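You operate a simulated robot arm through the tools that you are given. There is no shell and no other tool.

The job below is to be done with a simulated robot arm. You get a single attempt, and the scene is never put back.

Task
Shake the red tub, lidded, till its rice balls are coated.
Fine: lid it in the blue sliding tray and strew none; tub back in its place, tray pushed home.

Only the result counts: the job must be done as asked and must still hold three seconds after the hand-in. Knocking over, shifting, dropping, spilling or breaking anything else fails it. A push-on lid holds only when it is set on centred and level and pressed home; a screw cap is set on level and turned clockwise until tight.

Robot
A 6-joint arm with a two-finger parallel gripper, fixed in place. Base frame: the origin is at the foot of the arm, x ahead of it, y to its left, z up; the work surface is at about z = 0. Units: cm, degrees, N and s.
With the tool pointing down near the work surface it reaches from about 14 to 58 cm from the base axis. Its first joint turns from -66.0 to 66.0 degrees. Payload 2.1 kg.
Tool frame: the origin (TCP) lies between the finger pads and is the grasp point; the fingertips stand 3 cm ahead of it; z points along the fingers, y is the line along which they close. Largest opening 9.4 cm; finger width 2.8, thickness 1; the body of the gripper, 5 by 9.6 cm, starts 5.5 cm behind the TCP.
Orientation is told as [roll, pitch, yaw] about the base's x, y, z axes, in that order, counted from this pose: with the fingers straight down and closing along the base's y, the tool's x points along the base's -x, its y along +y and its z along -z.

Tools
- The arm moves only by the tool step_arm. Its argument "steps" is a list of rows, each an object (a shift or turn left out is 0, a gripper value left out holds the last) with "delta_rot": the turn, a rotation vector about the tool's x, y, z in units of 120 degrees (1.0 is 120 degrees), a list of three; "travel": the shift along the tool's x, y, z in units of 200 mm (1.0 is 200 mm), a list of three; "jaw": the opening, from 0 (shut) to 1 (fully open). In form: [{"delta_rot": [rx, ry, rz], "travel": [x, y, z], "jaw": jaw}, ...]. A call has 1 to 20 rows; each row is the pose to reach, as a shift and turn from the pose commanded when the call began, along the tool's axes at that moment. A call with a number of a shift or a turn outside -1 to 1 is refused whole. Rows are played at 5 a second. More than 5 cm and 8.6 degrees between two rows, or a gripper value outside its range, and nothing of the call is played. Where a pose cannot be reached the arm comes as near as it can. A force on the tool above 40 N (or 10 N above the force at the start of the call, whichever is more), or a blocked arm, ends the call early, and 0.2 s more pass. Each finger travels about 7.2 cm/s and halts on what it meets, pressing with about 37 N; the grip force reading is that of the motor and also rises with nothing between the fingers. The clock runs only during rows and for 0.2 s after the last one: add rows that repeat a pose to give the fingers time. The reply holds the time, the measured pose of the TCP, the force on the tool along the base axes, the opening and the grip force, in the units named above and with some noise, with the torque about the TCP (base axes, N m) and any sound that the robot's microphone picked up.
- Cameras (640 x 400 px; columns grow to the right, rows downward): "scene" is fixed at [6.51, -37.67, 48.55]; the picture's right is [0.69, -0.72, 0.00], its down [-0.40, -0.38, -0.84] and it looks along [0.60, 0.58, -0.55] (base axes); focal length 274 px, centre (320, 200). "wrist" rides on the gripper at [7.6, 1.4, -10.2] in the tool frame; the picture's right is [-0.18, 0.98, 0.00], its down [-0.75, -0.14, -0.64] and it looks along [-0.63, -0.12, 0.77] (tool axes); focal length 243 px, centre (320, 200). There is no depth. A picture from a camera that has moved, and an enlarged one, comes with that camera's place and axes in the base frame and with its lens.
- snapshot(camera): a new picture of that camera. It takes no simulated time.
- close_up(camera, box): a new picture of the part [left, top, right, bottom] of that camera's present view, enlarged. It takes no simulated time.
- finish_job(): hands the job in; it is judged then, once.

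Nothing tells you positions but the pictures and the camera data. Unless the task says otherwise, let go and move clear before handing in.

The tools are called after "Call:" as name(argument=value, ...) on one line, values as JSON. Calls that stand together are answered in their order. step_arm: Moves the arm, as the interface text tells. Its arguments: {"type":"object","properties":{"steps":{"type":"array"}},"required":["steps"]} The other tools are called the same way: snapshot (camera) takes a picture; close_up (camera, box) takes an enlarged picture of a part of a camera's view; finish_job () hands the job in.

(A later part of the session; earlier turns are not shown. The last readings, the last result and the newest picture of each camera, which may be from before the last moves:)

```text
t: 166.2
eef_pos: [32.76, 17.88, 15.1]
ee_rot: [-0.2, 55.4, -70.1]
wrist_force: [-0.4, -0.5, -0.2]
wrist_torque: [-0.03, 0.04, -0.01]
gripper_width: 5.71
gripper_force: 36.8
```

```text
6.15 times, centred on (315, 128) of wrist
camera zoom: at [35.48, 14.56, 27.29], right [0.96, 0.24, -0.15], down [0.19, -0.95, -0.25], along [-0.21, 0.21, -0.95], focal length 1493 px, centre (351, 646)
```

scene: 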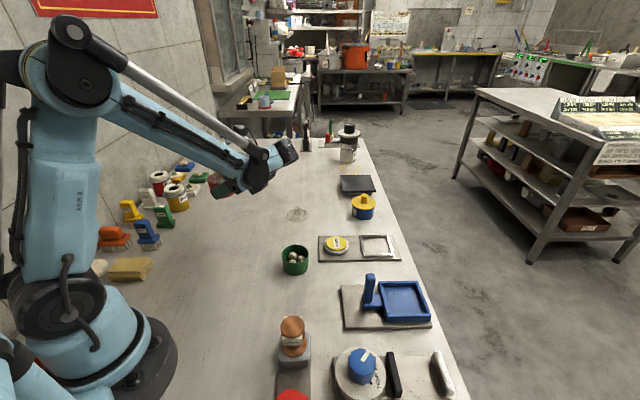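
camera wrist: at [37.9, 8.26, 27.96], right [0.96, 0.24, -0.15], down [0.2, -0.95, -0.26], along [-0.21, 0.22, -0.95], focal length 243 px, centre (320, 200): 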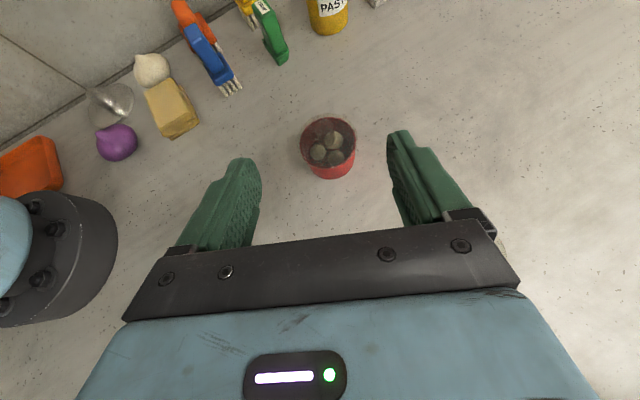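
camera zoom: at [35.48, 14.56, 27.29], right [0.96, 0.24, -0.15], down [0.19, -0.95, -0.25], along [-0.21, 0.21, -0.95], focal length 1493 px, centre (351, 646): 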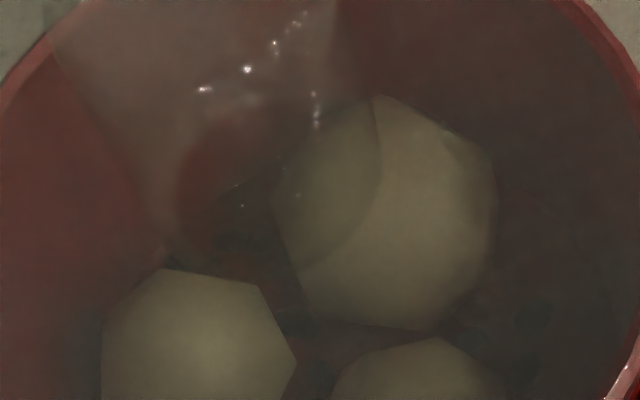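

No change after 12 s of continuous side-to-side shaking; the grip and lid are unaffected. I'll try continuous long vertical strokes (about 10 cm) in this firm grip.

Call:
step_arm(steps=[{"travel": [0.2, 0, -0.1375]}, {"travel": [0.4, 0, -0.275]}, {"travel": [0.2, 0, -0.1375]}, {"travel": [0, 0, 0]}, {"travel": [0.2, 0, -0.1375]}, {"travel": [0.4, 0, -0.275]}, {"travel": [0.2, 0, -0.1375]}, {"travel": [0, 0, 0]}, {"travel": [0.2, 0, -0.1375]}, {"travel": [0.4, 0, -0.275]}, {"travel": [0.2, 0, -0.1375]}, {"travel": [0, 0, 0]}, {"travel": [0.2, 0, -0.1375]}, {"travel": [0.4, 0, -0.275]}, {"travel": [0.2, 0, -0.1375]}, {"travel": [0, 0, 0]}, {"travel": [0.2, 0, -0.1375]}, {"travel": [0.4, 0, -0.275]}, {"travel": [0.2, 0, -0.1375]}, {"travel": [0, 0, 0]}])

Call:
step_arm(steps=[{"travel": [0.2, 0, -0.1375]}, {"travel": [0.4, 0, -0.275]}, {"travel": [0.2, 0, -0.1375]}, {"travel": [0, 0, 0]}, {"travel": [0.2, 0, -0.1375]}, {"travel": [0.4, 0, -0.275]}, {"travel": [0.2, 0, -0.1375]}, {"travel": [0, 0, 0]}, {"travel": [0.2, 0, -0.1375]}, {"travel": [0.4, 0, -0.275]}, {"travel": [0.2, 0, -0.1375]}, {"travel": [0, 0, 0]}, {"travel": [0.2, 0, -0.1375]}, {"travel": [0.4, 0, -0.275]}, {"travel": [0.2, 0, -0.1375]}, {"travel": [0, 0, 0]}, {"travel": [0.2, 0, -0.1375]}, {"travel": [0.4, 0, -0.275]}, {"travel": [0.2, 0, -0.1375]}, {"travel": [0, 0, 0]}])

Call:
close_up(camera="wrist", box=[220, 80, 420, 240])

Call:
close_up(camera="wrist", box=[280, 95, 350, 160])

```text
t: 170.4
eef_pos: [32.94, 18.0, 14.98]
ee_rot: [-0.2, 55.4, -70.1]
wrist_force: [-0.5, -0.5, -1.9]
wrist_torque: [-0.01, 0.0, -0.02]
gripper_width: 5.72
gripper_force: 37.0
```

```text
t: 174.6
eef_pos: [32.78, 17.86, 15.02]
ee_rot: [-0.1, 55.3, -70.2]
wrist_force: [1.3, -0.3, -1.0]
wrist_torque: [-0.02, 0.02, -0.02]
gripper_width: 5.71
gripper_force: 36.6
```

```text
2.50 times, centred on (320, 160) of wrist
camera zoom: at [35.57, 14.45, 27.19], right [0.96, 0.24, -0.15], down [0.19, -0.95, -0.25], along [-0.21, 0.21, -0.95], focal length 606 px, centre (320, 300)
```

zoom: 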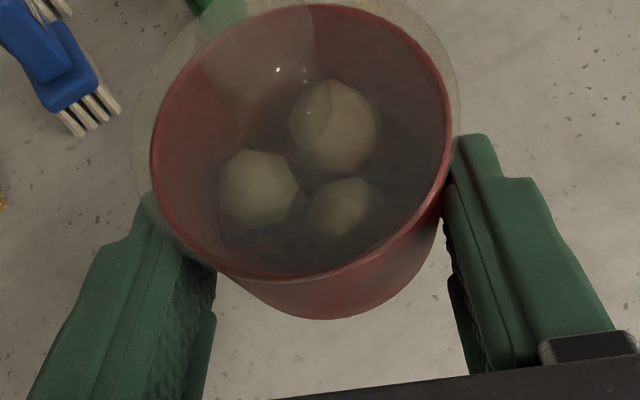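

```text
6.15 times, centred on (315, 128) of wrist
camera zoom: at [35.57, 14.45, 27.19], right [0.96, 0.24, -0.15], down [0.19, -0.95, -0.25], along [-0.21, 0.21, -0.95], focal length 1493 px, centre (351, 646)
```

zoom: 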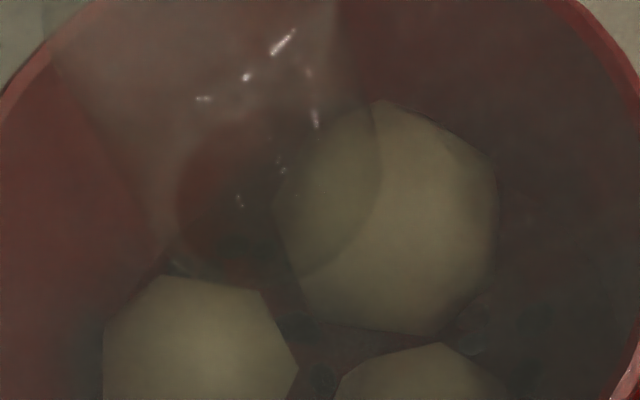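

Still no coating, so plain shaking in either grip isn't registering. I'll try repeated rocking, tilting over about 45° and back several times, in case rolling the balls is what counts.

Call:
step_arm(steps=[{"delta_rot": [0, -0.071, 0]}, {"delta_rot": [0, -0.142, 0]}, {"delta_rot": [0, -0.213, 0]}, {"delta_rot": [0, -0.284, 0]}, {"delta_rot": [0, -0.355, 0]}, {"delta_rot": [0, -0.284, 0]}, {"delta_rot": [0, -0.213, 0]}, {"delta_rot": [0, -0.142, 0]}, {"delta_rot": [0, -0.071, 0]}, {"delta_rot": [0, 0, 0]}, {"delta_rot": [0, -0.071, 0]}, {"delta_rot": [0, -0.142, 0]}, {"delta_rot": [0, -0.213, 0]}, {"delta_rot": [0, -0.284, 0]}, {"delta_rot": [0, -0.355, 0]}, {"delta_rot": [0, -0.284, 0]}, {"delta_rot": [0, -0.213, 0]}, {"delta_rot": [0, -0.142, 0]}, {"delta_rot": [0, -0.071, 0]}, {"delta_rot": [0, 0, 0]}])

Call:
step_arm(steps=[{"delta_rot": [0.071, 0, 0]}, {"delta_rot": [0.142, 0, 0]}, {"delta_rot": [0.071, 0, 0]}, {"delta_rot": [0, 0, 0]}, {"delta_rot": [-0.071, 0, 0]}, {"delta_rot": [-0.142, 0, 0]}, {"delta_rot": [-0.071, 0, 0]}, {"delta_rot": [0, 0, 0]}, {"delta_rot": [0.071, 0, 0]}, {"delta_rot": [0, 0, 0]}, {"delta_rot": [-0.071, 0, 0]}, {"delta_rot": [0, 0, 0]}, {"delta_rot": [0, 0, 0]}])

Call:
close_up(camera="wrist", box=[220, 80, 420, 240])

```text
t: 178.8
eef_pos: [32.95, 17.99, 15.09]
ee_rot: [-0.2, 55.4, -70.0]
wrist_force: [-0.4, 0.2, -0.6]
wrist_torque: [-0.05, 0.01, 0.02]
gripper_width: 5.72
gripper_force: 37.3
```

```text
t: 181.6
eef_pos: [32.98, 18.09, 15.11]
ee_rot: [-0.1, 55.3, -70.1]
wrist_force: [-0.3, -0.3, 0.2]
wrist_torque: [-0.02, 0.0, -0.01]
gripper_width: 5.72
gripper_force: 37.1
out of reach, approached as far as the arm can: row 2
```

```text
2.50 times, centred on (320, 160) of wrist
camera zoom: at [35.63, 14.63, 27.28], right [0.96, 0.24, -0.15], down [0.2, -0.95, -0.25], along [-0.21, 0.21, -0.95], focal length 606 px, centre (320, 300)
```

zoom: 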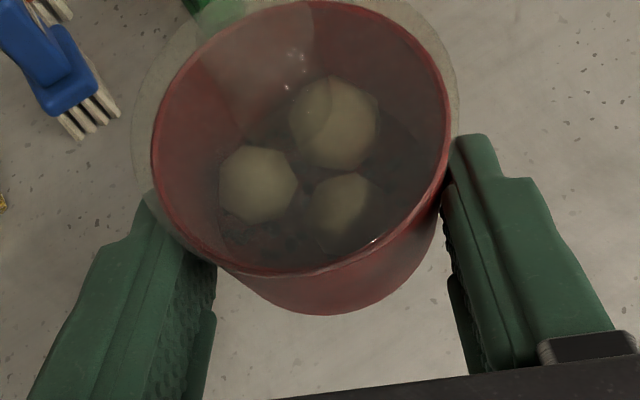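

Rocking doesn't register either. Perhaps each swing must be bigger. I'll try very long fast strokes, about 15 cm up and down.

Call:
step_arm(steps=[{"travel": [0.2, 0, -0.1375]}, {"travel": [0.4, 0, -0.275]}, {"travel": [0.6, 0, -0.4125]}, {"travel": [0.4, 0, -0.275]}, {"travel": [0.2, 0, -0.1375]}, {"travel": [0, 0, 0]}, {"travel": [0.2, 0, -0.1375]}, {"travel": [0.4, 0, -0.275]}, {"travel": [0.6, 0, -0.4125]}, {"travel": [0.4, 0, -0.275]}, {"travel": [0.2, 0, -0.1375]}, {"travel": [0, 0, 0]}, {"travel": [0.2, 0, -0.1375]}, {"travel": [0.4, 0, -0.275]}, {"travel": [0.6, 0, -0.4125]}, {"travel": [0.4, 0, -0.275]}, {"travel": [0.2, 0, -0.1375]}, {"travel": [0, 0, 0]}])

Call:
step_arm(steps=[{"travel": [0.2, 0, -0.1375]}, {"travel": [0.4, 0, -0.275]}, {"travel": [0.6, 0, -0.4125]}, {"travel": [0.4, 0, -0.275]}, {"travel": [0.2, 0, -0.1375]}, {"travel": [0, 0, 0]}, {"travel": [0.2, 0, -0.1375]}, {"travel": [0.4, 0, -0.275]}, {"travel": [0.6, 0, -0.4125]}, {"travel": [0.4, 0, -0.275]}, {"travel": [0.2, 0, -0.1375]}, {"travel": [0, 0, 0]}, {"travel": [0.2, 0, -0.1375]}, {"travel": [0.4, 0, -0.275]}, {"travel": [0.6, 0, -0.4125]}, {"travel": [0.4, 0, -0.275]}, {"travel": [0.2, 0, -0.1375]}, {"travel": [0, 0, 0]}])

Call:
close_up(camera="wrist", box=[220, 80, 420, 240])

```text
t: 185.4
eef_pos: [33.04, 17.98, 15.16]
ee_rot: [-0.1, 55.4, -70.1]
wrist_force: [-0.1, 0.7, -1.3]
wrist_torque: [-0.01, -0.01, 0.03]
gripper_width: 5.71
gripper_force: 37.4
```

```text
t: 189.2
eef_pos: [32.82, 17.93, 15.18]
ee_rot: [-0.1, 55.4, -70.1]
wrist_force: [0.5, -1.2, -0.9]
wrist_torque: [0.02, 0.02, -0.01]
gripper_width: 5.71
gripper_force: 36.6
```

```text
2.50 times, centred on (320, 160) of wrist
camera zoom: at [35.61, 14.64, 27.34], right [0.96, 0.24, -0.15], down [0.19, -0.95, -0.25], along [-0.21, 0.21, -0.95], focal length 606 px, centre (320, 300)
```

zoom: 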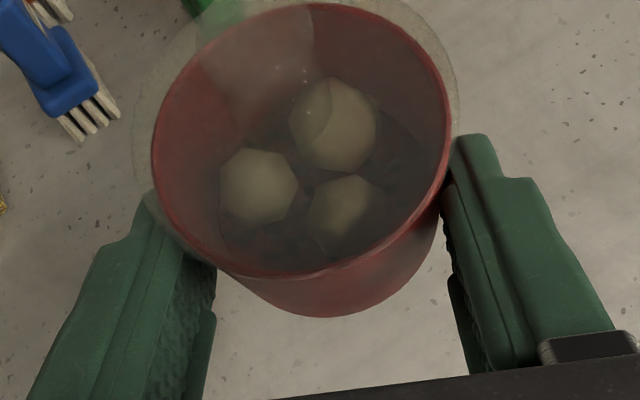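

Nothing yet. Since this grip shows no creep at all, a longer sustained bout is cheap and safe. I'll run several more continuous calls and compare.

Call:
step_arm(steps=[{"travel": [0.2, 0, -0.1375]}, {"travel": [0, 0, 0]}, {"travel": [0.2, 0, -0.1375]}, {"travel": [0, 0, 0]}, {"travel": [0.2, 0, -0.1375]}, {"travel": [0, 0, 0]}, {"travel": [0.2, 0, -0.1375]}, {"travel": [0, 0, 0]}, {"travel": [0.2, 0, -0.1375]}, {"travel": [0, 0, 0]}, {"travel": [0.2, 0, -0.1375]}, {"travel": [0, 0, 0]}, {"travel": [0.2, 0, -0.1375]}, {"travel": [0, 0, 0]}, {"travel": [0.2, 0, -0.1375]}, {"travel": [0, 0, 0]}, {"travel": [0.2, 0, -0.1375]}, {"travel": [0, 0, 0]}, {"travel": [0.2, 0, -0.1375]}, {"travel": [0, 0, 0]}])

Call:
step_arm(steps=[{"travel": [0.2, 0, -0.1375]}, {"travel": [0, 0, 0]}, {"travel": [0.2, 0, -0.1375]}, {"travel": [0, 0, 0]}, {"travel": [0.2, 0, -0.1375]}, {"travel": [0, 0, 0]}, {"travel": [0.2, 0, -0.1375]}, {"travel": [0, 0, 0]}, {"travel": [0.2, 0, -0.1375]}, {"travel": [0, 0, 0]}, {"travel": [0.2, 0, -0.1375]}, {"travel": [0, 0, 0]}, {"travel": [0.2, 0, -0.1375]}, {"travel": [0, 0, 0]}, {"travel": [0.2, 0, -0.1375]}, {"travel": [0, 0, 0]}, {"travel": [0.2, 0, -0.1375]}, {"travel": [0, 0, 0]}, {"travel": [0.2, 0, -0.1375]}, {"travel": [0, 0, 0]}])

Call:
step_arm(steps=[{"travel": [0.2, 0, -0.1375]}, {"travel": [0, 0, 0]}, {"travel": [0.2, 0, -0.1375]}, {"travel": [0, 0, 0]}, {"travel": [0.2, 0, -0.1375]}, {"travel": [0, 0, 0]}, {"travel": [0.2, 0, -0.1375]}, {"travel": [0, 0, 0]}, {"travel": [0.2, 0, -0.1375]}, {"travel": [0, 0, 0]}, {"travel": [0.2, 0, -0.1375]}, {"travel": [0, 0, 0]}, {"travel": [0.2, 0, -0.1375]}, {"travel": [0, 0, 0]}, {"travel": [0.2, 0, -0.1375]}, {"travel": [0, 0, 0]}, {"travel": [0.2, 0, -0.1375]}, {"travel": [0, 0, 0]}, {"travel": [0.2, 0, -0.1375]}, {"travel": [0, 0, 0]}])

Call:
close_up(camera="wrist", box=[220, 80, 420, 240])

Call:
snapshot(camera="wrist")

```text
t: 193.4
eef_pos: [33.12, 18.02, 15.19]
ee_rot: [-0.1, 55.4, -70.2]
wrist_force: [0.1, 0.4, -0.3]
wrist_torque: [-0.03, 0.01, 0.0]
gripper_width: 5.73
gripper_force: 36.6
```

```text
t: 197.6
eef_pos: [32.87, 17.96, 14.84]
ee_rot: [0.0, 55.5, -70.1]
wrist_force: [-0.1, -0.3, -1.5]
wrist_torque: [-0.04, -0.02, 0.0]
gripper_width: 5.75
gripper_force: 37.2
```

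```text
t: 201.8
eef_pos: [32.99, 18.09, 15.15]
ee_rot: [-0.1, 55.4, -70.1]
wrist_force: [0.4, 0.3, -1.8]
wrist_torque: [0.0, 0.01, -0.03]
gripper_width: 5.75
gripper_force: 37.2
```

```text
2.50 times, centred on (320, 160) of wrist
camera zoom: at [35.76, 14.75, 27.32], right [0.96, 0.24, -0.15], down [0.19, -0.95, -0.25], along [-0.21, 0.21, -0.95], focal length 606 px, centre (320, 300)
```

zoom: 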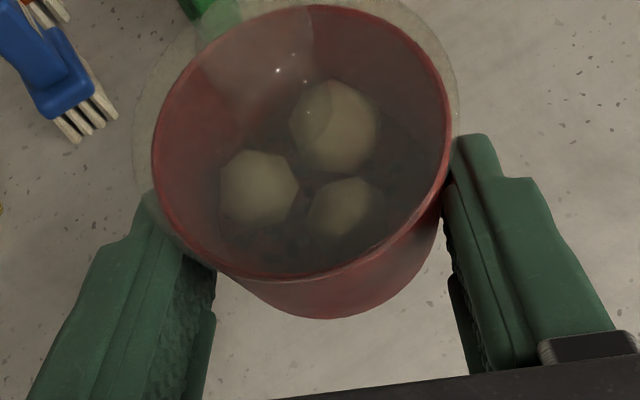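

```text
taken
camera wrist: at [35.76, 14.75, 27.32], right [0.96, 0.24, -0.15], down [0.19, -0.95, -0.25], along [-0.21, 0.21, -0.95], focal length 243 px, centre (320, 200)
```

wrist: 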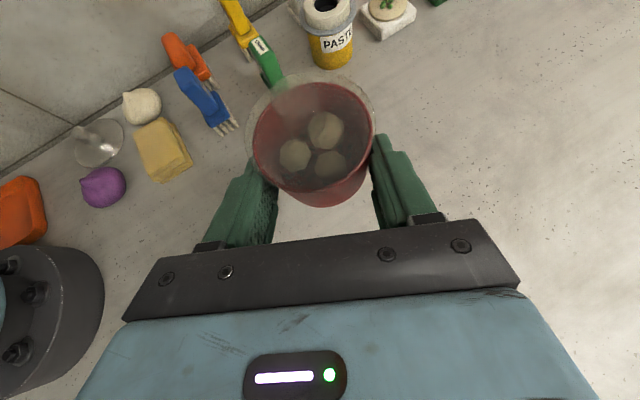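

Still no coating, so something other than the shaking must be missing. Most likely the lid is not fully pressed home; I stopped at the first snap. I'll set the tub down, take it back to the tray by the knob, and press the lid properly home there.

Call:
step_arm(steps=[{"travel": [-0.08, 0, 0.055]}, {"travel": [-0.18, 0, 0.1236]}, {"travel": [-0.29, 0, 0.199]}, {"travel": [-0.39, 0, 0.268]}, {"travel": [-0.46, 0, 0.316]}, {"travel": [-0.49, 0, 0.3366]}, {"travel": [-0.494, 0, 0.3393]}, {"travel": [-0.494, 0, 0.3393]}])

Call:
step_arm(steps=[{"travel": [-0.004, 0, 0.0027]}, {"travel": [-0.007, 0, 0.0048]}, {"travel": [-0.007, 0, 0.0048]}])

```text
t: 203.6
eef_pos: [32.99, 17.97, 3.21]
ee_rot: [-0.3, 55.4, -70.1]
wrist_force: [0.1, 0.6, -1.0]
wrist_torque: [-0.02, -0.03, 0.03]
gripper_width: 5.72
gripper_force: 36.9
```

```text
t: 204.4
eef_pos: [32.85, 18.03, 3.07]
ee_rot: [-0.2, 55.3, -70.1]
wrist_force: [0.0, 0.1, -0.8]
wrist_torque: [-0.03, 0.0, -0.01]
gripper_width: 5.74
gripper_force: 37.3
```

Call:
step_arm(steps=[{"travel": [-0.003, 0, 0.002]}, {"travel": [-0.006, 0, 0.0041]}, {"travel": [-0.006, 0, 0.0041]}])

```text
t: 205.2
eef_pos: [32.85, 17.95, 2.88]
ee_rot: [-0.1, 55.5, -70.1]
wrist_force: [3.3, -3.0, 13.4]
wrist_torque: [0.08, 0.38, 0.07]
gripper_width: 5.72
gripper_force: 37.5
```

Touchdown confirmed at 13 N. I'll release sideways and retreat along the finger line, then bring the hand upright.

Call:
step_arm(steps=[{"travel": [0.003, 0, -0.002]}, {"travel": [0.003, 0, -0.002], "jaw": 0.65}, {"travel": [0.003, 0, -0.002], "jaw": 0.75}, {"travel": [0.003, 0, -0.002], "jaw": 0.85}, {"travel": [0.003, 0, -0.002], "jaw": 0.85}, {"travel": [0.003, 0, -0.1], "jaw": 0.85}, {"travel": [0.003, 0, -0.25], "jaw": 0.85}, {"travel": [0.003, 0, -0.4], "jaw": 0.85}, {"travel": [0.11, 0, -0.475]}, {"travel": [0.22, 0, -0.55]}, {"travel": [0.33, 0, -0.625]}, {"travel": [0.33, 0, -0.625]}])

Call:
step_arm(steps=[{"delta_rot": [0, -0.065, 0]}, {"delta_rot": [0, -0.13, 0]}, {"delta_rot": [0, -0.195, 0]}, {"delta_rot": [0, -0.26, 0]}, {"delta_rot": [0, -0.325, 0]}, {"delta_rot": [0, -0.39, 0]}, {"delta_rot": [0, -0.4617, 0]}, {"delta_rot": [0, -0.4617, 0]}])

Call:
close_up(camera="scene", box=[212, 204, 258, 240])

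```text
t: 207.8
eef_pos: [35.25, 11.69, 15.29]
ee_rot: [-0.1, 55.3, -70.0]
wrist_force: [-0.4, 0.6, -0.5]
wrist_torque: [0.03, -0.01, 0.03]
gripper_width: 8.01
gripper_force: 0.0
```

```text
t: 209.6
eef_pos: [35.21, 11.9, 15.27]
ee_rot: [-0.1, -0.2, -70.0]
wrist_force: [0.5, 0.0, -0.7]
wrist_torque: [-0.01, 0.0, 0.04]
gripper_width: 7.97
gripper_force: 0.1
```

```text
11.11 times, centred on (235, 222) of scene
camera zoom: at [6.51, -37.67, 48.55], right [0.69, -0.72, 0.0], down [-0.4, -0.38, -0.84], along [0.6, 0.58, -0.55], focal length 3044 px, centre (1264, -44)
```

zoom: 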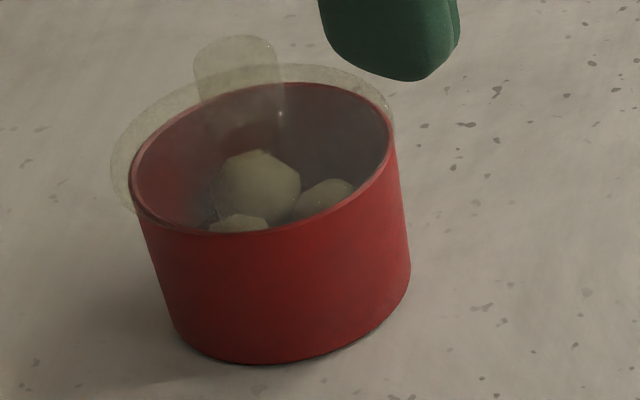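

Call:
step_arm(steps=[{"travel": [0.11, -0.002, 0], "delta_rot": [0, 0, 0.05]}, {"travel": [0.23, -0.004, 0], "delta_rot": [0, 0, 0.1]}, {"travel": [0.35, -0.006, 0.05], "delta_rot": [0, 0, 0.15]}, {"travel": [0.447, -0.0075, 0.11], "delta_rot": [0, 0, 0.1667]}, {"travel": [0.447, -0.0075, 0.11], "delta_rot": [0, 0, 0.1667]}])

Call:
close_up(camera="wrist", box=[240, 50, 400, 190])

```text
t: 210.8
eef_pos: [31.94, 20.07, 13.02]
ee_rot: [-0.1, -0.1, -90.1]
wrist_force: [-0.3, -0.4, -0.3]
wrist_torque: [0.0, -0.01, 0.02]
gripper_width: 7.97
gripper_force: 0.1
```

```text
2.86 times, centred on (320, 120) of wrist
camera zoom: at [33.33, 27.79, 23.4], right [0.98, -0.18, 0.0], down [-0.14, -0.75, 0.64], along [-0.12, -0.63, -0.77], focal length 693 px, centre (320, 429)
```

zoom: 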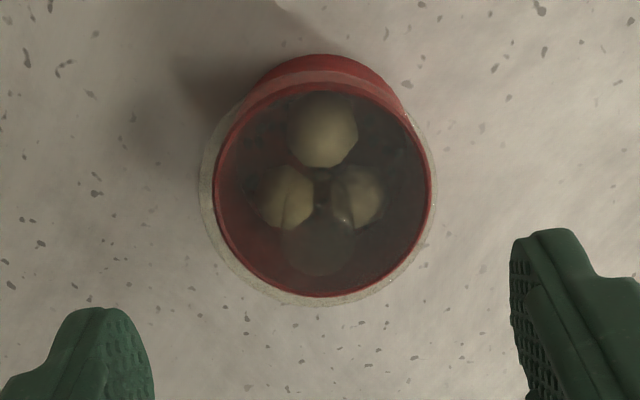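

Call:
step_arm(steps=[{"travel": [0.002, -0.002, 0.08]}, {"travel": [0.002, -0.002, 0.16]}, {"travel": [0.002, -0.002, 0.23]}, {"travel": [0.002, -0.002, 0.26]}, {"travel": [0.002, -0.002, 0.26]}, {"travel": [0.002, -0.002, 0.26], "jaw": 0.5}, {"travel": [0.002, -0.002, 0.26], "jaw": 0.3}, {"travel": [0.002, -0.002, 0.26], "jaw": 0.1}, {"travel": [0.002, -0.002, 0.26], "jaw": 0.1}, {"travel": [0.002, -0.002, 0.26], "jaw": 0.1}])

Call:
step_arm(steps=[{"travel": [0, 0, -0.02]}, {"travel": [0, 0, -0.06]}, {"travel": [0, 0, -0.15]}, {"travel": [0, 0, -0.28]}, {"travel": [0, 0, -0.41]}, {"travel": [0, 0, -0.53]}, {"travel": [0, 0, -0.6]}, {"travel": [0, 0, -0.6]}])

Call:
close_up(camera="wrist", box=[220, 60, 420, 220])

```text
t: 213.0
eef_pos: [31.92, 20.13, 7.94]
ee_rot: [-0.1, -0.1, -89.9]
wrist_force: [0.9, 0.2, -0.7]
wrist_torque: [0.01, -0.01, -0.02]
gripper_width: 1.69
gripper_force: 37.3
```

```text
t: 214.8
eef_pos: [31.94, 20.19, 20.09]
ee_rot: [-0.1, 0.0, -89.9]
wrist_force: [0.1, 0.1, -1.2]
wrist_torque: [0.01, 0.04, -0.01]
gripper_width: 1.66
gripper_force: 36.8
```

```text
2.50 times, centred on (320, 140) of wrist
camera zoom: at [33.3, 27.81, 30.32], right [0.98, -0.18, 0.0], down [-0.14, -0.75, 0.64], along [-0.12, -0.63, -0.77], focal length 606 px, centre (320, 350)
```

zoom: 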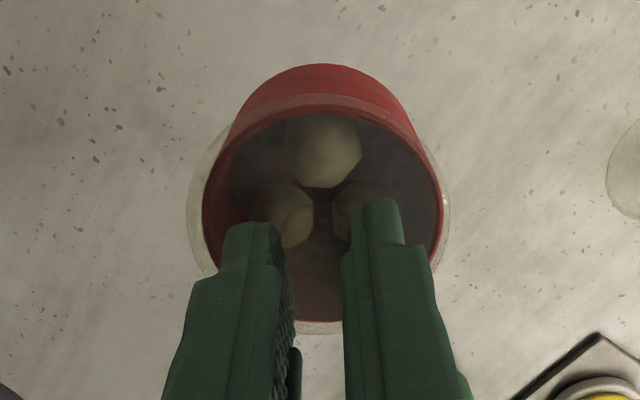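

It lifted with the lid. I'll carry it back over the tray in three gentle moves.

Call:
step_arm(steps=[{"travel": [-0.06, 0.014, 0]}, {"travel": [-0.18, 0.041, 0]}, {"travel": [-0.33, 0.076, 0]}, {"travel": [-0.49, 0.113, 0]}, {"travel": [-0.65, 0.15, 0]}, {"travel": [-0.77, 0.1773, 0]}])

Call:
step_arm(steps=[{"travel": [-0.14, 0.032, 0]}, {"travel": [-0.29, 0.067, 0]}, {"travel": [-0.45, 0.104, 0]}, {"travel": [-0.61, 0.14, 0]}, {"travel": [-0.77, 0.1773, 0]}])

Call:
step_arm(steps=[{"travel": [-0.15, 0.035, 0]}, {"travel": [-0.31, 0.071, 0]}, {"travel": [-0.47, 0.108, 0]}, {"travel": [-0.62, 0.143, 0]}, {"travel": [-0.73, 0.168, 0]}, {"travel": [-0.77, 0.1773, 0]}, {"travel": [-0.77, 0.1773, 0]}])

Call:
close_up(camera="wrist", box=[220, 0, 460, 200])

Call:
close_up(camera="scene", box=[330, 220, 460, 340])

```text
t: 216.2
eef_pos: [35.51, 4.7, 20.11]
ee_rot: [-0.1, 0.0, -90.0]
wrist_force: [0.3, -0.2, -1.4]
wrist_torque: [0.0, -0.03, 0.0]
gripper_width: 1.68
gripper_force: 37.0
```

```text
t: 217.4
eef_pos: [38.99, -10.58, 20.17]
ee_rot: [-0.2, -0.1, -89.8]
wrist_force: [0.1, 0.9, -1.2]
wrist_torque: [0.0, 0.0, -0.02]
gripper_width: 1.65
gripper_force: 37.1
```

```text
t: 219.0
eef_pos: [42.68, -26.02, 20.04]
ee_rot: [0.0, -0.1, -90.0]
wrist_force: [-0.2, 0.5, -1.2]
wrist_torque: [-0.01, -0.01, -0.02]
gripper_width: 1.66
gripper_force: 37.1
```

```text
2.00 times, centred on (340, 100) of wrist
camera zoom: at [43.97, -18.38, 30.39], right [0.98, -0.18, 0.0], down [-0.14, -0.75, 0.64], along [-0.12, -0.63, -0.77], focal length 485 px, centre (280, 400)
```

zoom: 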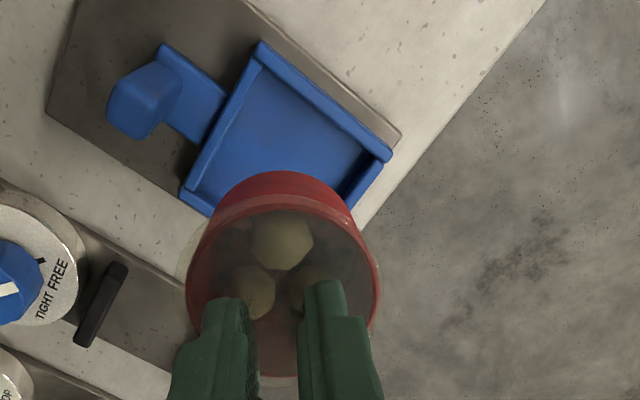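

```text
3.33 times, centred on (395, 280) of scene
camera zoom: at [6.51, -37.67, 48.55], right [0.69, -0.72, 0.0], down [-0.4, -0.38, -0.84], along [0.6, 0.58, -0.55], focal length 913 px, centre (70, -67)
```

zoom: 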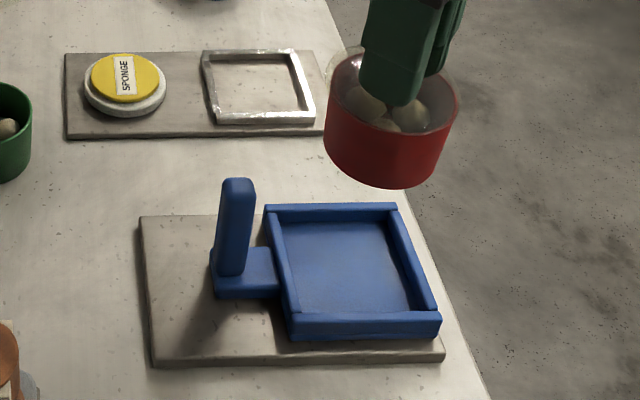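

The tray hasn't moved. I'll lower the tub to just above the walls and check alignment.

Call:
step_arm(steps=[{"travel": [0, 0, 0.06]}, {"travel": [0, 0, 0.16]}, {"travel": [0, 0, 0.28]}, {"travel": [0, 0, 0.38]}, {"travel": [0, 0, 0.425]}, {"travel": [0, 0, 0.43]}, {"travel": [0, 0, 0.43]}])

Call:
close_up(camera="wrist", box=[220, 40, 420, 200])

Call:
close_up(camera="scene", box=[370, 250, 450, 330])

```text
t: 220.6
eef_pos: [42.57, -26.04, 11.46]
ee_rot: [-0.2, -0.1, -90.1]
wrist_force: [-0.5, 0.1, 0.1]
wrist_torque: [-0.02, 0.0, -0.01]
gripper_width: 1.65
gripper_force: 36.6
```

```text
2.50 times, centred on (320, 120) of wrist
camera zoom: at [43.96, -18.34, 21.71], right [0.98, -0.18, 0.0], down [-0.14, -0.75, 0.64], along [-0.12, -0.63, -0.77], focal length 606 px, centre (320, 400)
```

zoom: 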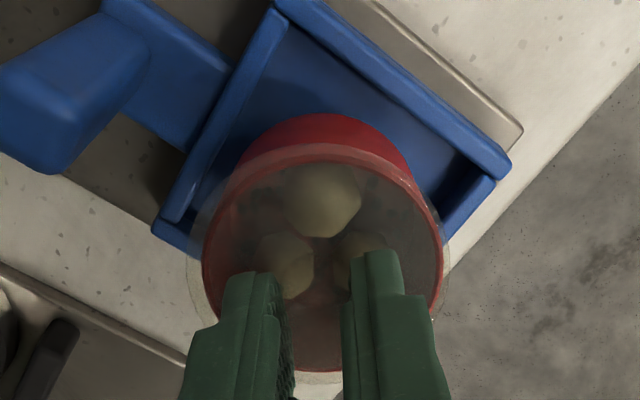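

```text
5.00 times, centred on (410, 290) of scene
camera zoom: at [6.51, -37.67, 48.55], right [0.69, -0.72, 0.0], down [-0.4, -0.38, -0.84], along [0.6, 0.58, -0.55], focal length 1370 px, centre (-130, -250)
```

zoom: 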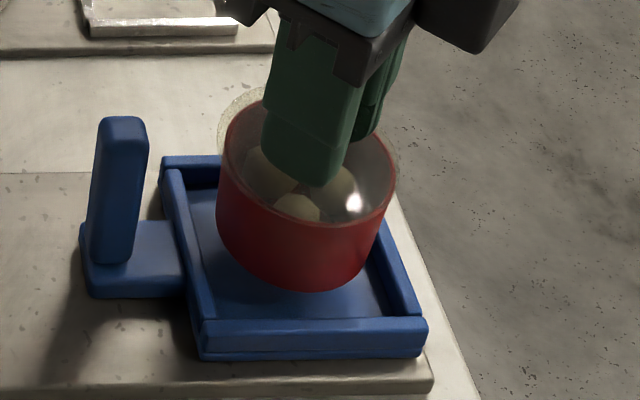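

Call:
step_arm(steps=[{"travel": [0, 0, 0.02]}, {"travel": [0, 0, 0.045]}, {"travel": [0, 0, 0.07]}, {"travel": [0, 0, 0.078]}, {"travel": [0, 0, 0.078]}])

Call:
close_up(camera="scene", box=[370, 250, 450, 330])

```text
t: 221.8
eef_pos: [42.51, -26.04, 9.9]
ee_rot: [-0.1, -0.2, -89.9]
wrist_force: [-1.1, -0.1, -1.5]
wrist_torque: [0.02, 0.01, -0.01]
gripper_width: 1.66
gripper_force: 37.2
```

```text
5.00 times, centred on (410, 290) of scene
camera zoom: at [6.51, -37.67, 48.55], right [0.69, -0.72, 0.0], down [-0.4, -0.38, -0.84], along [0.6, 0.58, -0.55], focal length 1370 px, centre (-130, -250)
```

zoom: 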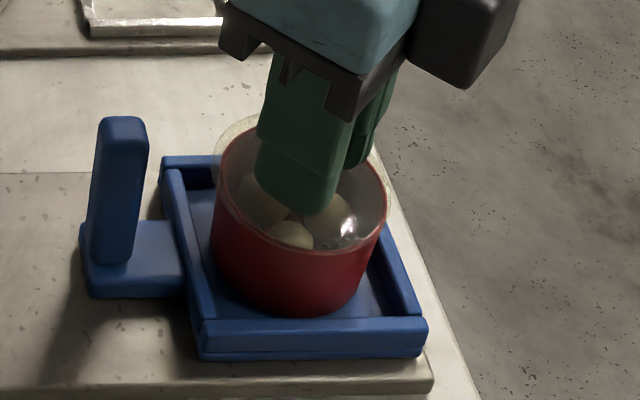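

The tub is inside the tray. Now I'll press down in small increments, listening for the lid.

Call:
step_arm(steps=[{"travel": [0, 0, 0.005]}, {"travel": [0, 0, 0.01]}, {"travel": [0, 0, 0.01]}])

Call:
step_arm(steps=[{"travel": [0, 0, 0.003]}, {"travel": [0, 0, 0.006]}, {"travel": [0, 0, 0.006]}])

```text
t: 222.6
eef_pos: [42.51, -26.05, 9.62]
ee_rot: [0.0, 0.0, -90.0]
wrist_force: [0.3, -0.4, 0.7]
wrist_torque: [0.04, 0.01, -0.05]
gripper_width: 1.66
gripper_force: 37.5
```

```text
t: 223.4
eef_pos: [42.65, -26.05, 9.56]
ee_rot: [-0.1, 0.0, -90.0]
wrist_force: [-1.9, 1.9, 30.3]
wrist_torque: [0.18, 0.06, 0.02]
gripper_width: 1.69
gripper_force: 36.5
```

30 N and no new snap. I'll press further.

Call:
step_arm(steps=[{"travel": [0, 0, 0.003]}, {"travel": [0, 0, 0.003]}])

Call:
step_arm(steps=[{"travel": [0, 0, 0.003]}, {"travel": [0, 0, 0.003]}])

```text
t: 223.9
eef_pos: [42.62, -26.03, 9.6]
ee_rot: [0.0, -0.1, -90.0]
wrist_force: [-1.1, 0.0, 10.6]
wrist_torque: [0.07, 0.03, 0.01]
gripper_width: 1.68
gripper_force: 37.7
stopped in row 2: the force on the tool passed its limit at 42 N (the readings are from after the stop); the commanded pose is now the measured one
```

```text
t: 224.5
eef_pos: [42.62, -25.99, 9.53]
ee_rot: [-0.1, -0.1, -90.0]
wrist_force: [-0.9, 1.7, 31.2]
wrist_torque: [0.13, 0.07, -0.02]
gripper_width: 1.69
gripper_force: 37.4
```

No new snap even at 42 N, so the lid was already home. Now that the tub is back in the same place and light as just after lidding, I'll compare the balls directly with the earlier pictures.

Call:
close_up(camera="wrist", box=[220, 60, 420, 220])

Call:
close_up(camera="scene", box=[370, 250, 450, 330])

Call:
close_up(camera="scene", box=[388, 275, 432, 305])

```text
2.50 times, centred on (320, 140) of wrist
camera zoom: at [43.95, -18.38, 19.9], right [0.98, -0.18, 0.0], down [-0.14, -0.75, 0.64], along [-0.12, -0.63, -0.77], focal length 606 px, centre (320, 350)
```

zoom: 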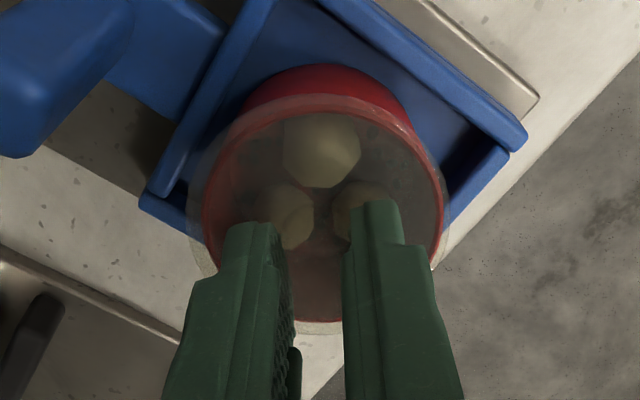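

```text
5.00 times, centred on (410, 290) of scene
camera zoom: at [6.5, -37.66, 48.56], right [0.69, -0.72, 0.0], down [-0.4, -0.38, -0.84], along [0.6, 0.58, -0.55], focal length 1370 px, centre (-130, -250)
```

zoom: 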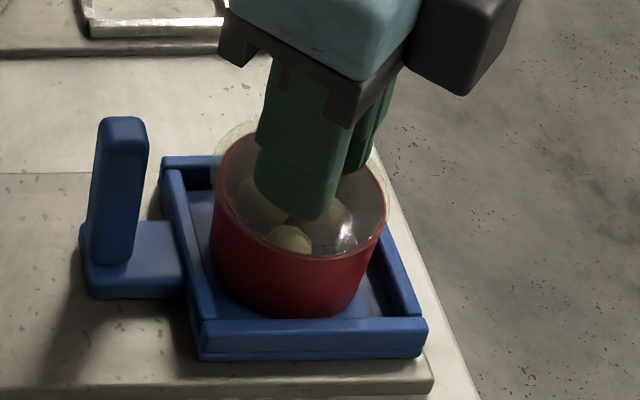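

```text
13.33 times, centred on (410, 290) of scene
camera zoom: at [6.5, -37.66, 48.56], right [0.69, -0.72, 0.0], down [-0.4, -0.38, -0.84], along [0.6, 0.58, -0.55], focal length 3653 px, centre (-880, -1000)
```

zoom: 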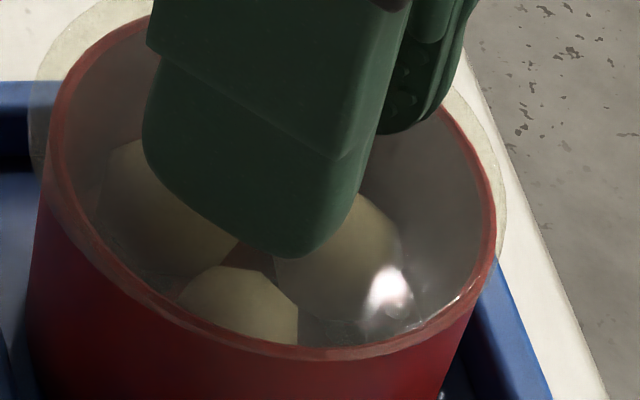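

There's no clear difference in the balls. One grip I haven't tried is the most natural one: straddling the lidded tub from above with the hand centred low around it. I'll release the knob and set that up here in the tray.

Call:
step_arm(steps=[{"travel": [0, 0, -0.003]}, {"travel": [0, 0, -0.003], "jaw": 0.25}, {"travel": [0, 0, -0.003], "jaw": 0.45}, {"travel": [0, 0, -0.003], "jaw": 0.45}, {"travel": [0, 0, -0.1], "jaw": 0.45}, {"travel": [0, 0, -0.2], "jaw": 0.6}, {"travel": [0, 0, -0.2], "jaw": 0.9}, {"travel": [0, 0, -0.2], "jaw": 0.9}])

Call:
close_up(camera="wrist", box=[240, 50, 400, 190])

Call:
close_up(camera="scene", box=[370, 250, 450, 330])

```text
t: 226.3
eef_pos: [42.62, -25.89, 13.62]
ee_rot: [-0.1, -0.1, -90.1]
wrist_force: [0.0, -0.5, 0.2]
wrist_torque: [0.01, -0.01, 0.04]
gripper_width: 8.46
gripper_force: 0.0
```

```text
2.86 times, centred on (320, 120) of wrist
camera zoom: at [44.04, -18.31, 23.84], right [0.98, -0.18, 0.0], down [-0.14, -0.75, 0.64], along [-0.12, -0.63, -0.77], focal length 693 px, centre (320, 429)
```

zoom: 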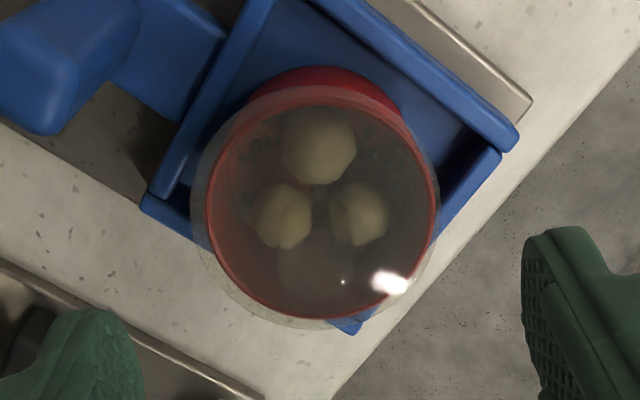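

```text
5.00 times, centred on (410, 290) of scene
camera zoom: at [6.51, -37.67, 48.55], right [0.69, -0.72, 0.0], down [-0.4, -0.38, -0.84], along [0.6, 0.58, -0.55], focal length 1370 px, centre (-130, -250)
```

zoom: 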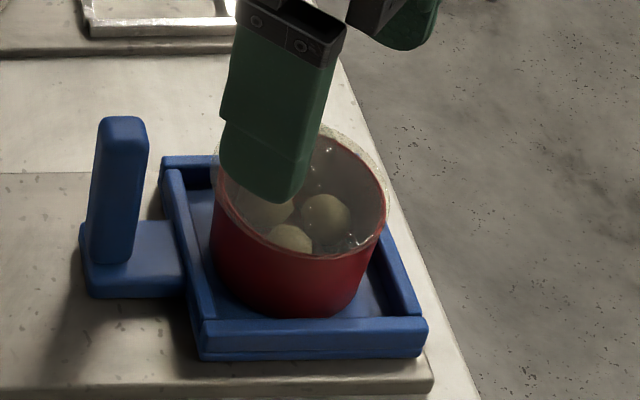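

The lidded tub is seated well. I'll lower the open hand around it so the pads are level with the lid edge, with the tips just above the tray walls, and close.

Call:
step_arm(steps=[{"travel": [0, 0, 0.1]}, {"travel": [0, 0, 0.2]}, {"travel": [0, 0, 0.3]}, {"travel": [0, 0, 0.345]}, {"travel": [0, 0, 0.345]}, {"travel": [0, 0, 0.345], "jaw": 0.75}, {"travel": [0, 0, 0.345], "jaw": 0.65}, {"travel": [0, 0, 0.345], "jaw": 0.5}, {"travel": [0, 0, 0.345], "jaw": 0.5}, {"travel": [0, 0, 0.345], "jaw": 0.5}])

Call:
close_up(camera="wrist", box=[220, 60, 420, 240])

Call:
close_up(camera="scene", box=[370, 250, 450, 330])

```text
t: 228.5
eef_pos: [42.55, -25.88, 6.57]
ee_rot: [-0.2, 0.0, -90.1]
wrist_force: [-0.1, -0.6, -1.4]
wrist_torque: [-0.02, 0.01, -0.01]
gripper_width: 6.53
gripper_force: 37.2
```

```text
2.22 times, centred on (320, 150) of wrist
camera zoom: at [43.96, -18.35, 16.89], right [0.98, -0.18, 0.0], down [-0.14, -0.75, 0.64], along [-0.12, -0.63, -0.77], focal length 539 px, centre (320, 311)
```

zoom: 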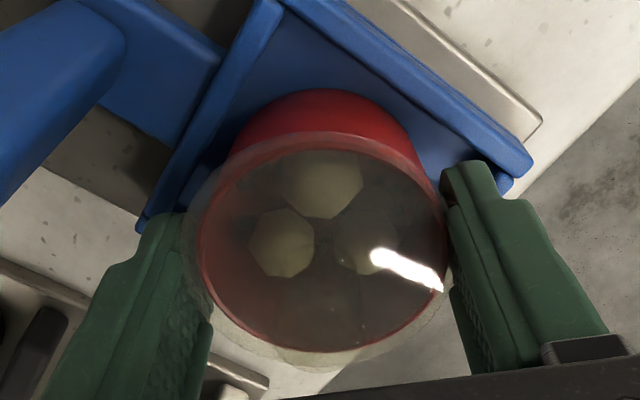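

```text
5.00 times, centred on (410, 290) of scene
camera zoom: at [6.51, -37.67, 48.55], right [0.69, -0.72, 0.0], down [-0.4, -0.38, -0.84], along [0.6, 0.58, -0.55], focal length 1370 px, centre (-130, -250)
```

zoom: 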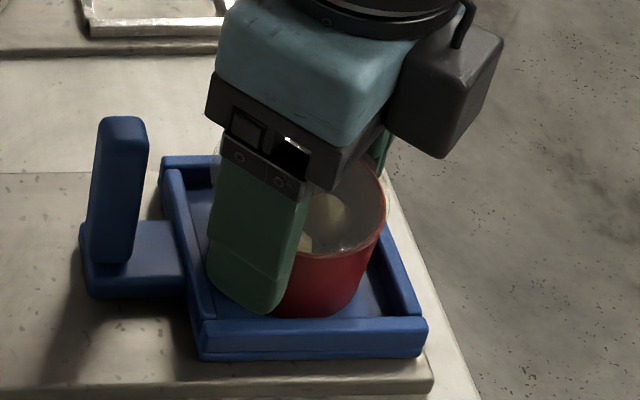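

It's gripped on the lid's edge at 6.53 wide, with no snap. I'll lift 1 cm within the tray to test it.

Call:
step_arm(steps=[{"travel": [0, 0, -0.01]}, {"travel": [0, 0, -0.02]}, {"travel": [0, 0, -0.035]}, {"travel": [0, 0, -0.05]}, {"travel": [0, 0, -0.05]}])

Call:
close_up(camera="wrist", box=[220, 60, 420, 240])

Call:
close_up(camera="scene", box=[370, 250, 450, 330])

```text
t: 229.7
eef_pos: [42.76, -25.94, 7.59]
ee_rot: [-0.1, -0.2, -90.1]
wrist_force: [-0.2, -0.5, -1.6]
wrist_torque: [-0.01, -0.01, 0.04]
gripper_width: 6.47
gripper_force: 36.8
```

```text
2.22 times, centred on (320, 150) of wrist
camera zoom: at [43.96, -18.35, 17.93], right [0.98, -0.18, 0.0], down [-0.14, -0.75, 0.64], along [-0.12, -0.63, -0.77], focal length 539 px, centre (320, 311)
```

zoom: 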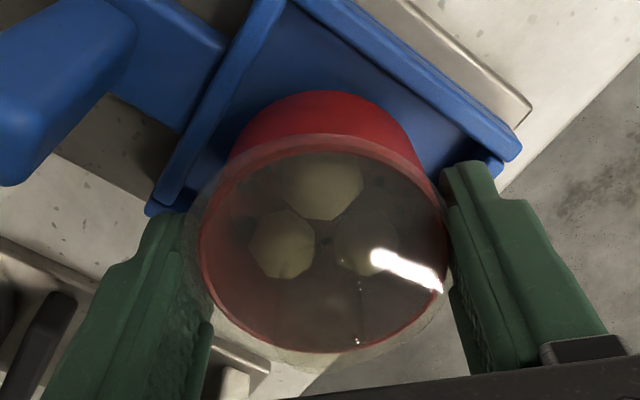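

```text
5.00 times, centred on (410, 290) of scene
camera zoom: at [6.51, -37.67, 48.55], right [0.69, -0.72, 0.0], down [-0.4, -0.38, -0.84], along [0.6, 0.58, -0.55], focal length 1370 px, centre (-130, -250)
```

zoom: 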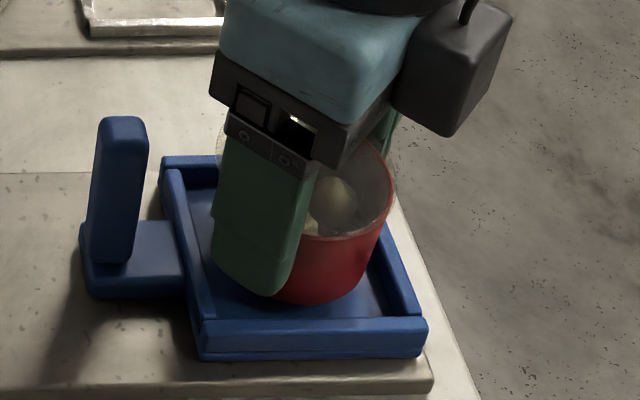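

It holds level. I'll lift clear and shake: first vertical, then along the closing axis.

Call:
step_arm(steps=[{"travel": [0, 0, -0.05]}, {"travel": [0, 0, -0.15]}, {"travel": [0, 0, -0.27]}, {"travel": [0, 0, -0.39]}, {"travel": [0, 0, -0.48]}, {"travel": [0, 0, -0.52]}, {"travel": [0, 0, -0.52]}])

Call:
step_arm(steps=[{"travel": [0, 0, -0.1]}, {"travel": [0, 0, 0]}, {"travel": [0, 0, -0.15]}, {"travel": [0, 0, 0]}, {"travel": [0, 0, -0.2]}, {"travel": [0, 0, 0]}, {"travel": [0, 0, -0.2]}, {"travel": [0, 0, 0]}, {"travel": [0, 0, -0.24]}, {"travel": [0, 0, 0]}, {"travel": [0, 0, -0.24]}, {"travel": [0, 0, 0]}, {"travel": [0, 0, -0.24]}, {"travel": [0, 0, 0]}, {"travel": [0, 0, 0]}])

Call:
close_up(camera="wrist", box=[220, 60, 420, 240])

Call:
close_up(camera="scene", box=[370, 210, 470, 290])

```text
t: 231.3
eef_pos: [42.72, -26.13, 18.2]
ee_rot: [0.0, -0.1, -90.1]
wrist_force: [-0.8, -0.1, -1.7]
wrist_torque: [0.0, -0.02, 0.01]
gripper_width: 6.41
gripper_force: 36.9
```

```text
t: 234.5
eef_pos: [42.61, -26.12, 17.89]
ee_rot: [0.0, -0.2, -90.1]
wrist_force: [0.9, 0.0, -1.6]
wrist_torque: [0.02, 0.03, -0.01]
gripper_width: 6.38
gripper_force: 37.0
```

```text
2.22 times, centred on (320, 150) of wrist
camera zoom: at [43.89, -18.39, 28.23], right [0.98, -0.18, 0.0], down [-0.14, -0.75, 0.64], along [-0.12, -0.63, -0.77], focal length 539 px, centre (320, 311)
```

zoom: 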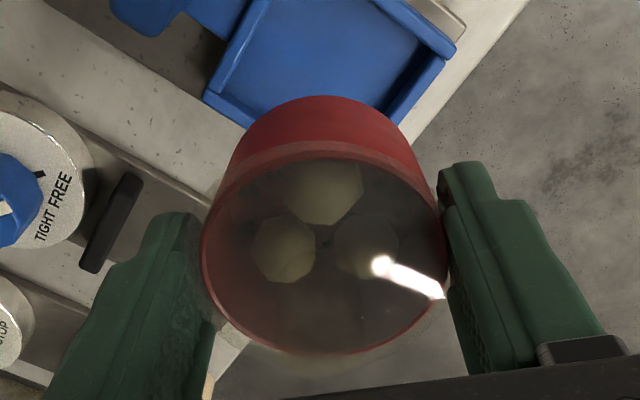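

```text
5.00 times, centred on (420, 250) of scene
camera zoom: at [6.51, -37.67, 48.55], right [0.69, -0.72, 0.0], down [-0.4, -0.38, -0.84], along [0.6, 0.58, -0.55], focal length 1370 px, centre (-180, -50)
```

zoom: 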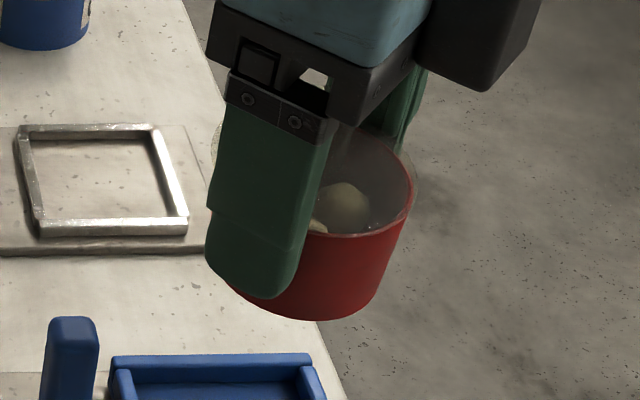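

The width is creeping (6.53 to 6.38), so this lid-edge grip slips and I won't shake hard with it. I'll lower the tub safely back into the tray.

Call:
step_arm(steps=[{"travel": [0.005, 0, 0.05]}, {"travel": [0.007, 0, 0.14]}, {"travel": [0.007, 0, 0.25]}, {"travel": [0.007, 0, 0.36]}, {"travel": [0.007, 0, 0.44]}, {"travel": [0.007, 0, 0.475]}, {"travel": [0.007, 0, 0.475]}])

Call:
close_up(camera="wrist", box=[220, 40, 420, 220])

Call:
close_up(camera="scene", box=[370, 250, 450, 330])

```text
t: 236.1
eef_pos: [42.5, -25.84, 8.41]
ee_rot: [-0.1, -0.1, -90.0]
wrist_force: [0.6, 0.3, -1.3]
wrist_torque: [-0.03, -0.02, 0.02]
gripper_width: 6.43
gripper_force: 37.2
```

```text
2.22 times, centred on (320, 130) of wrist
camera zoom: at [43.93, -18.2, 18.76], right [0.98, -0.18, 0.0], down [-0.14, -0.75, 0.64], along [-0.12, -0.63, -0.77], focal length 539 px, centre (320, 356)
```

zoom: 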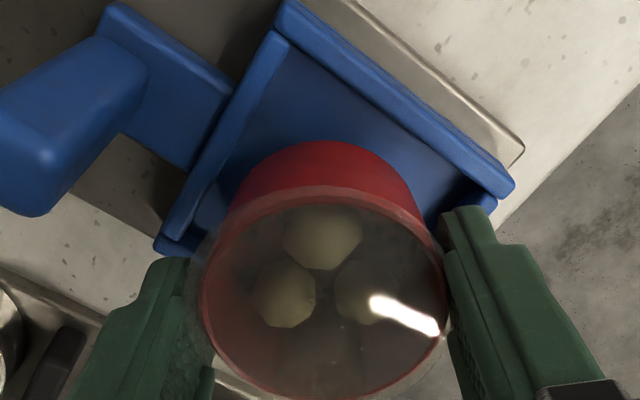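

```text
5.00 times, centred on (410, 290) of scene
camera zoom: at [6.51, -37.67, 48.55], right [0.69, -0.72, 0.0], down [-0.4, -0.38, -0.84], along [0.6, 0.58, -0.55], focal length 1370 px, centre (-130, -250)
```

zoom: 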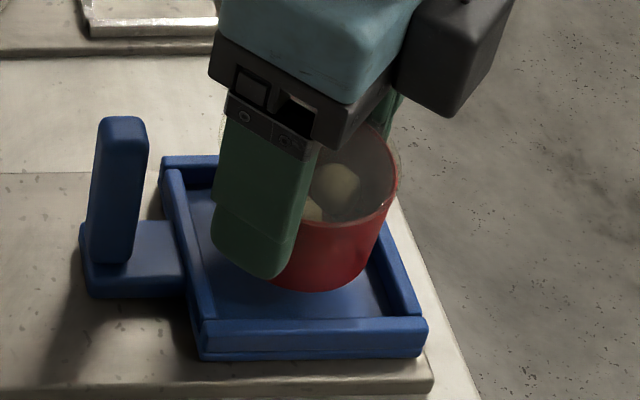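

Call:
step_arm(steps=[{"travel": [0, 0, 0.02]}, {"travel": [0, 0, 0.04]}, {"travel": [0, 0, 0.06]}, {"travel": [0, 0, 0.07]}, {"travel": [0, 0, 0.07]}])

Call:
step_arm(steps=[{"travel": [0, 0, 0.006]}, {"travel": [0, 0, 0.012]}, {"travel": [0, 0, 0.012]}])

Call:
close_up(camera="scene", box=[370, 250, 450, 330])

```text
t: 237.3
eef_pos: [42.56, -25.91, 7.14]
ee_rot: [-0.1, -0.1, -90.0]
wrist_force: [0.3, -0.8, -0.7]
wrist_torque: [-0.01, -0.01, 0.0]
gripper_width: 6.38
gripper_force: 37.1
```

```text
t: 238.1
eef_pos: [42.54, -25.88, 6.79]
ee_rot: [-0.2, -0.1, -90.0]
wrist_force: [0.2, 0.0, -1.5]
wrist_torque: [0.0, 0.01, -0.02]
gripper_width: 6.39
gripper_force: 36.8
```

```text
5.00 times, centred on (410, 290) of scene
camera zoom: at [6.51, -37.67, 48.55], right [0.69, -0.72, 0.0], down [-0.4, -0.38, -0.84], along [0.6, 0.58, -0.55], focal length 1370 px, centre (-130, -250)
```

zoom: 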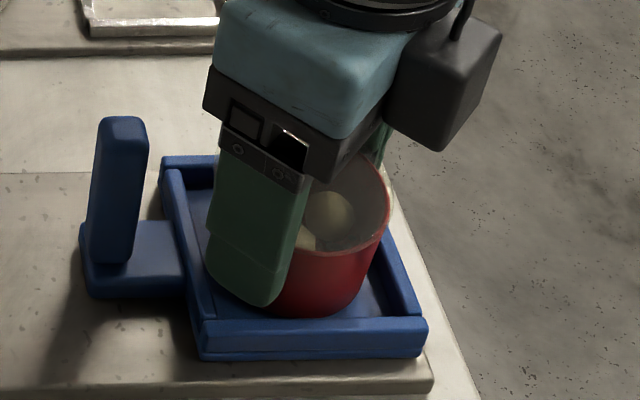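

Call:
step_arm(steps=[{"travel": [0, 0, 0.005]}, {"travel": [0, 0, 0.01]}, {"travel": [0, 0, 0.01]}])

```text
t: 238.9
eef_pos: [42.55, -25.91, 6.61]
ee_rot: [-0.1, 0.0, -90.0]
wrist_force: [0.6, 0.2, -1.3]
wrist_torque: [-0.01, 0.02, 0.03]
gripper_width: 6.4
gripper_force: 37.2
```

Call:
step_arm(steps=[{"travel": [0, 0, 0.004]}, {"travel": [0, 0, 0.008]}, {"travel": [0, 0, 0.008]}])

```text
t: 239.7
eef_pos: [42.59, -25.86, 6.57]
ee_rot: [-0.1, -0.2, -89.9]
wrist_force: [-1.8, 1.4, 22.0]
wrist_torque: [-0.03, 0.02, -0.03]
gripper_width: 6.39
gripper_force: 37.2
```

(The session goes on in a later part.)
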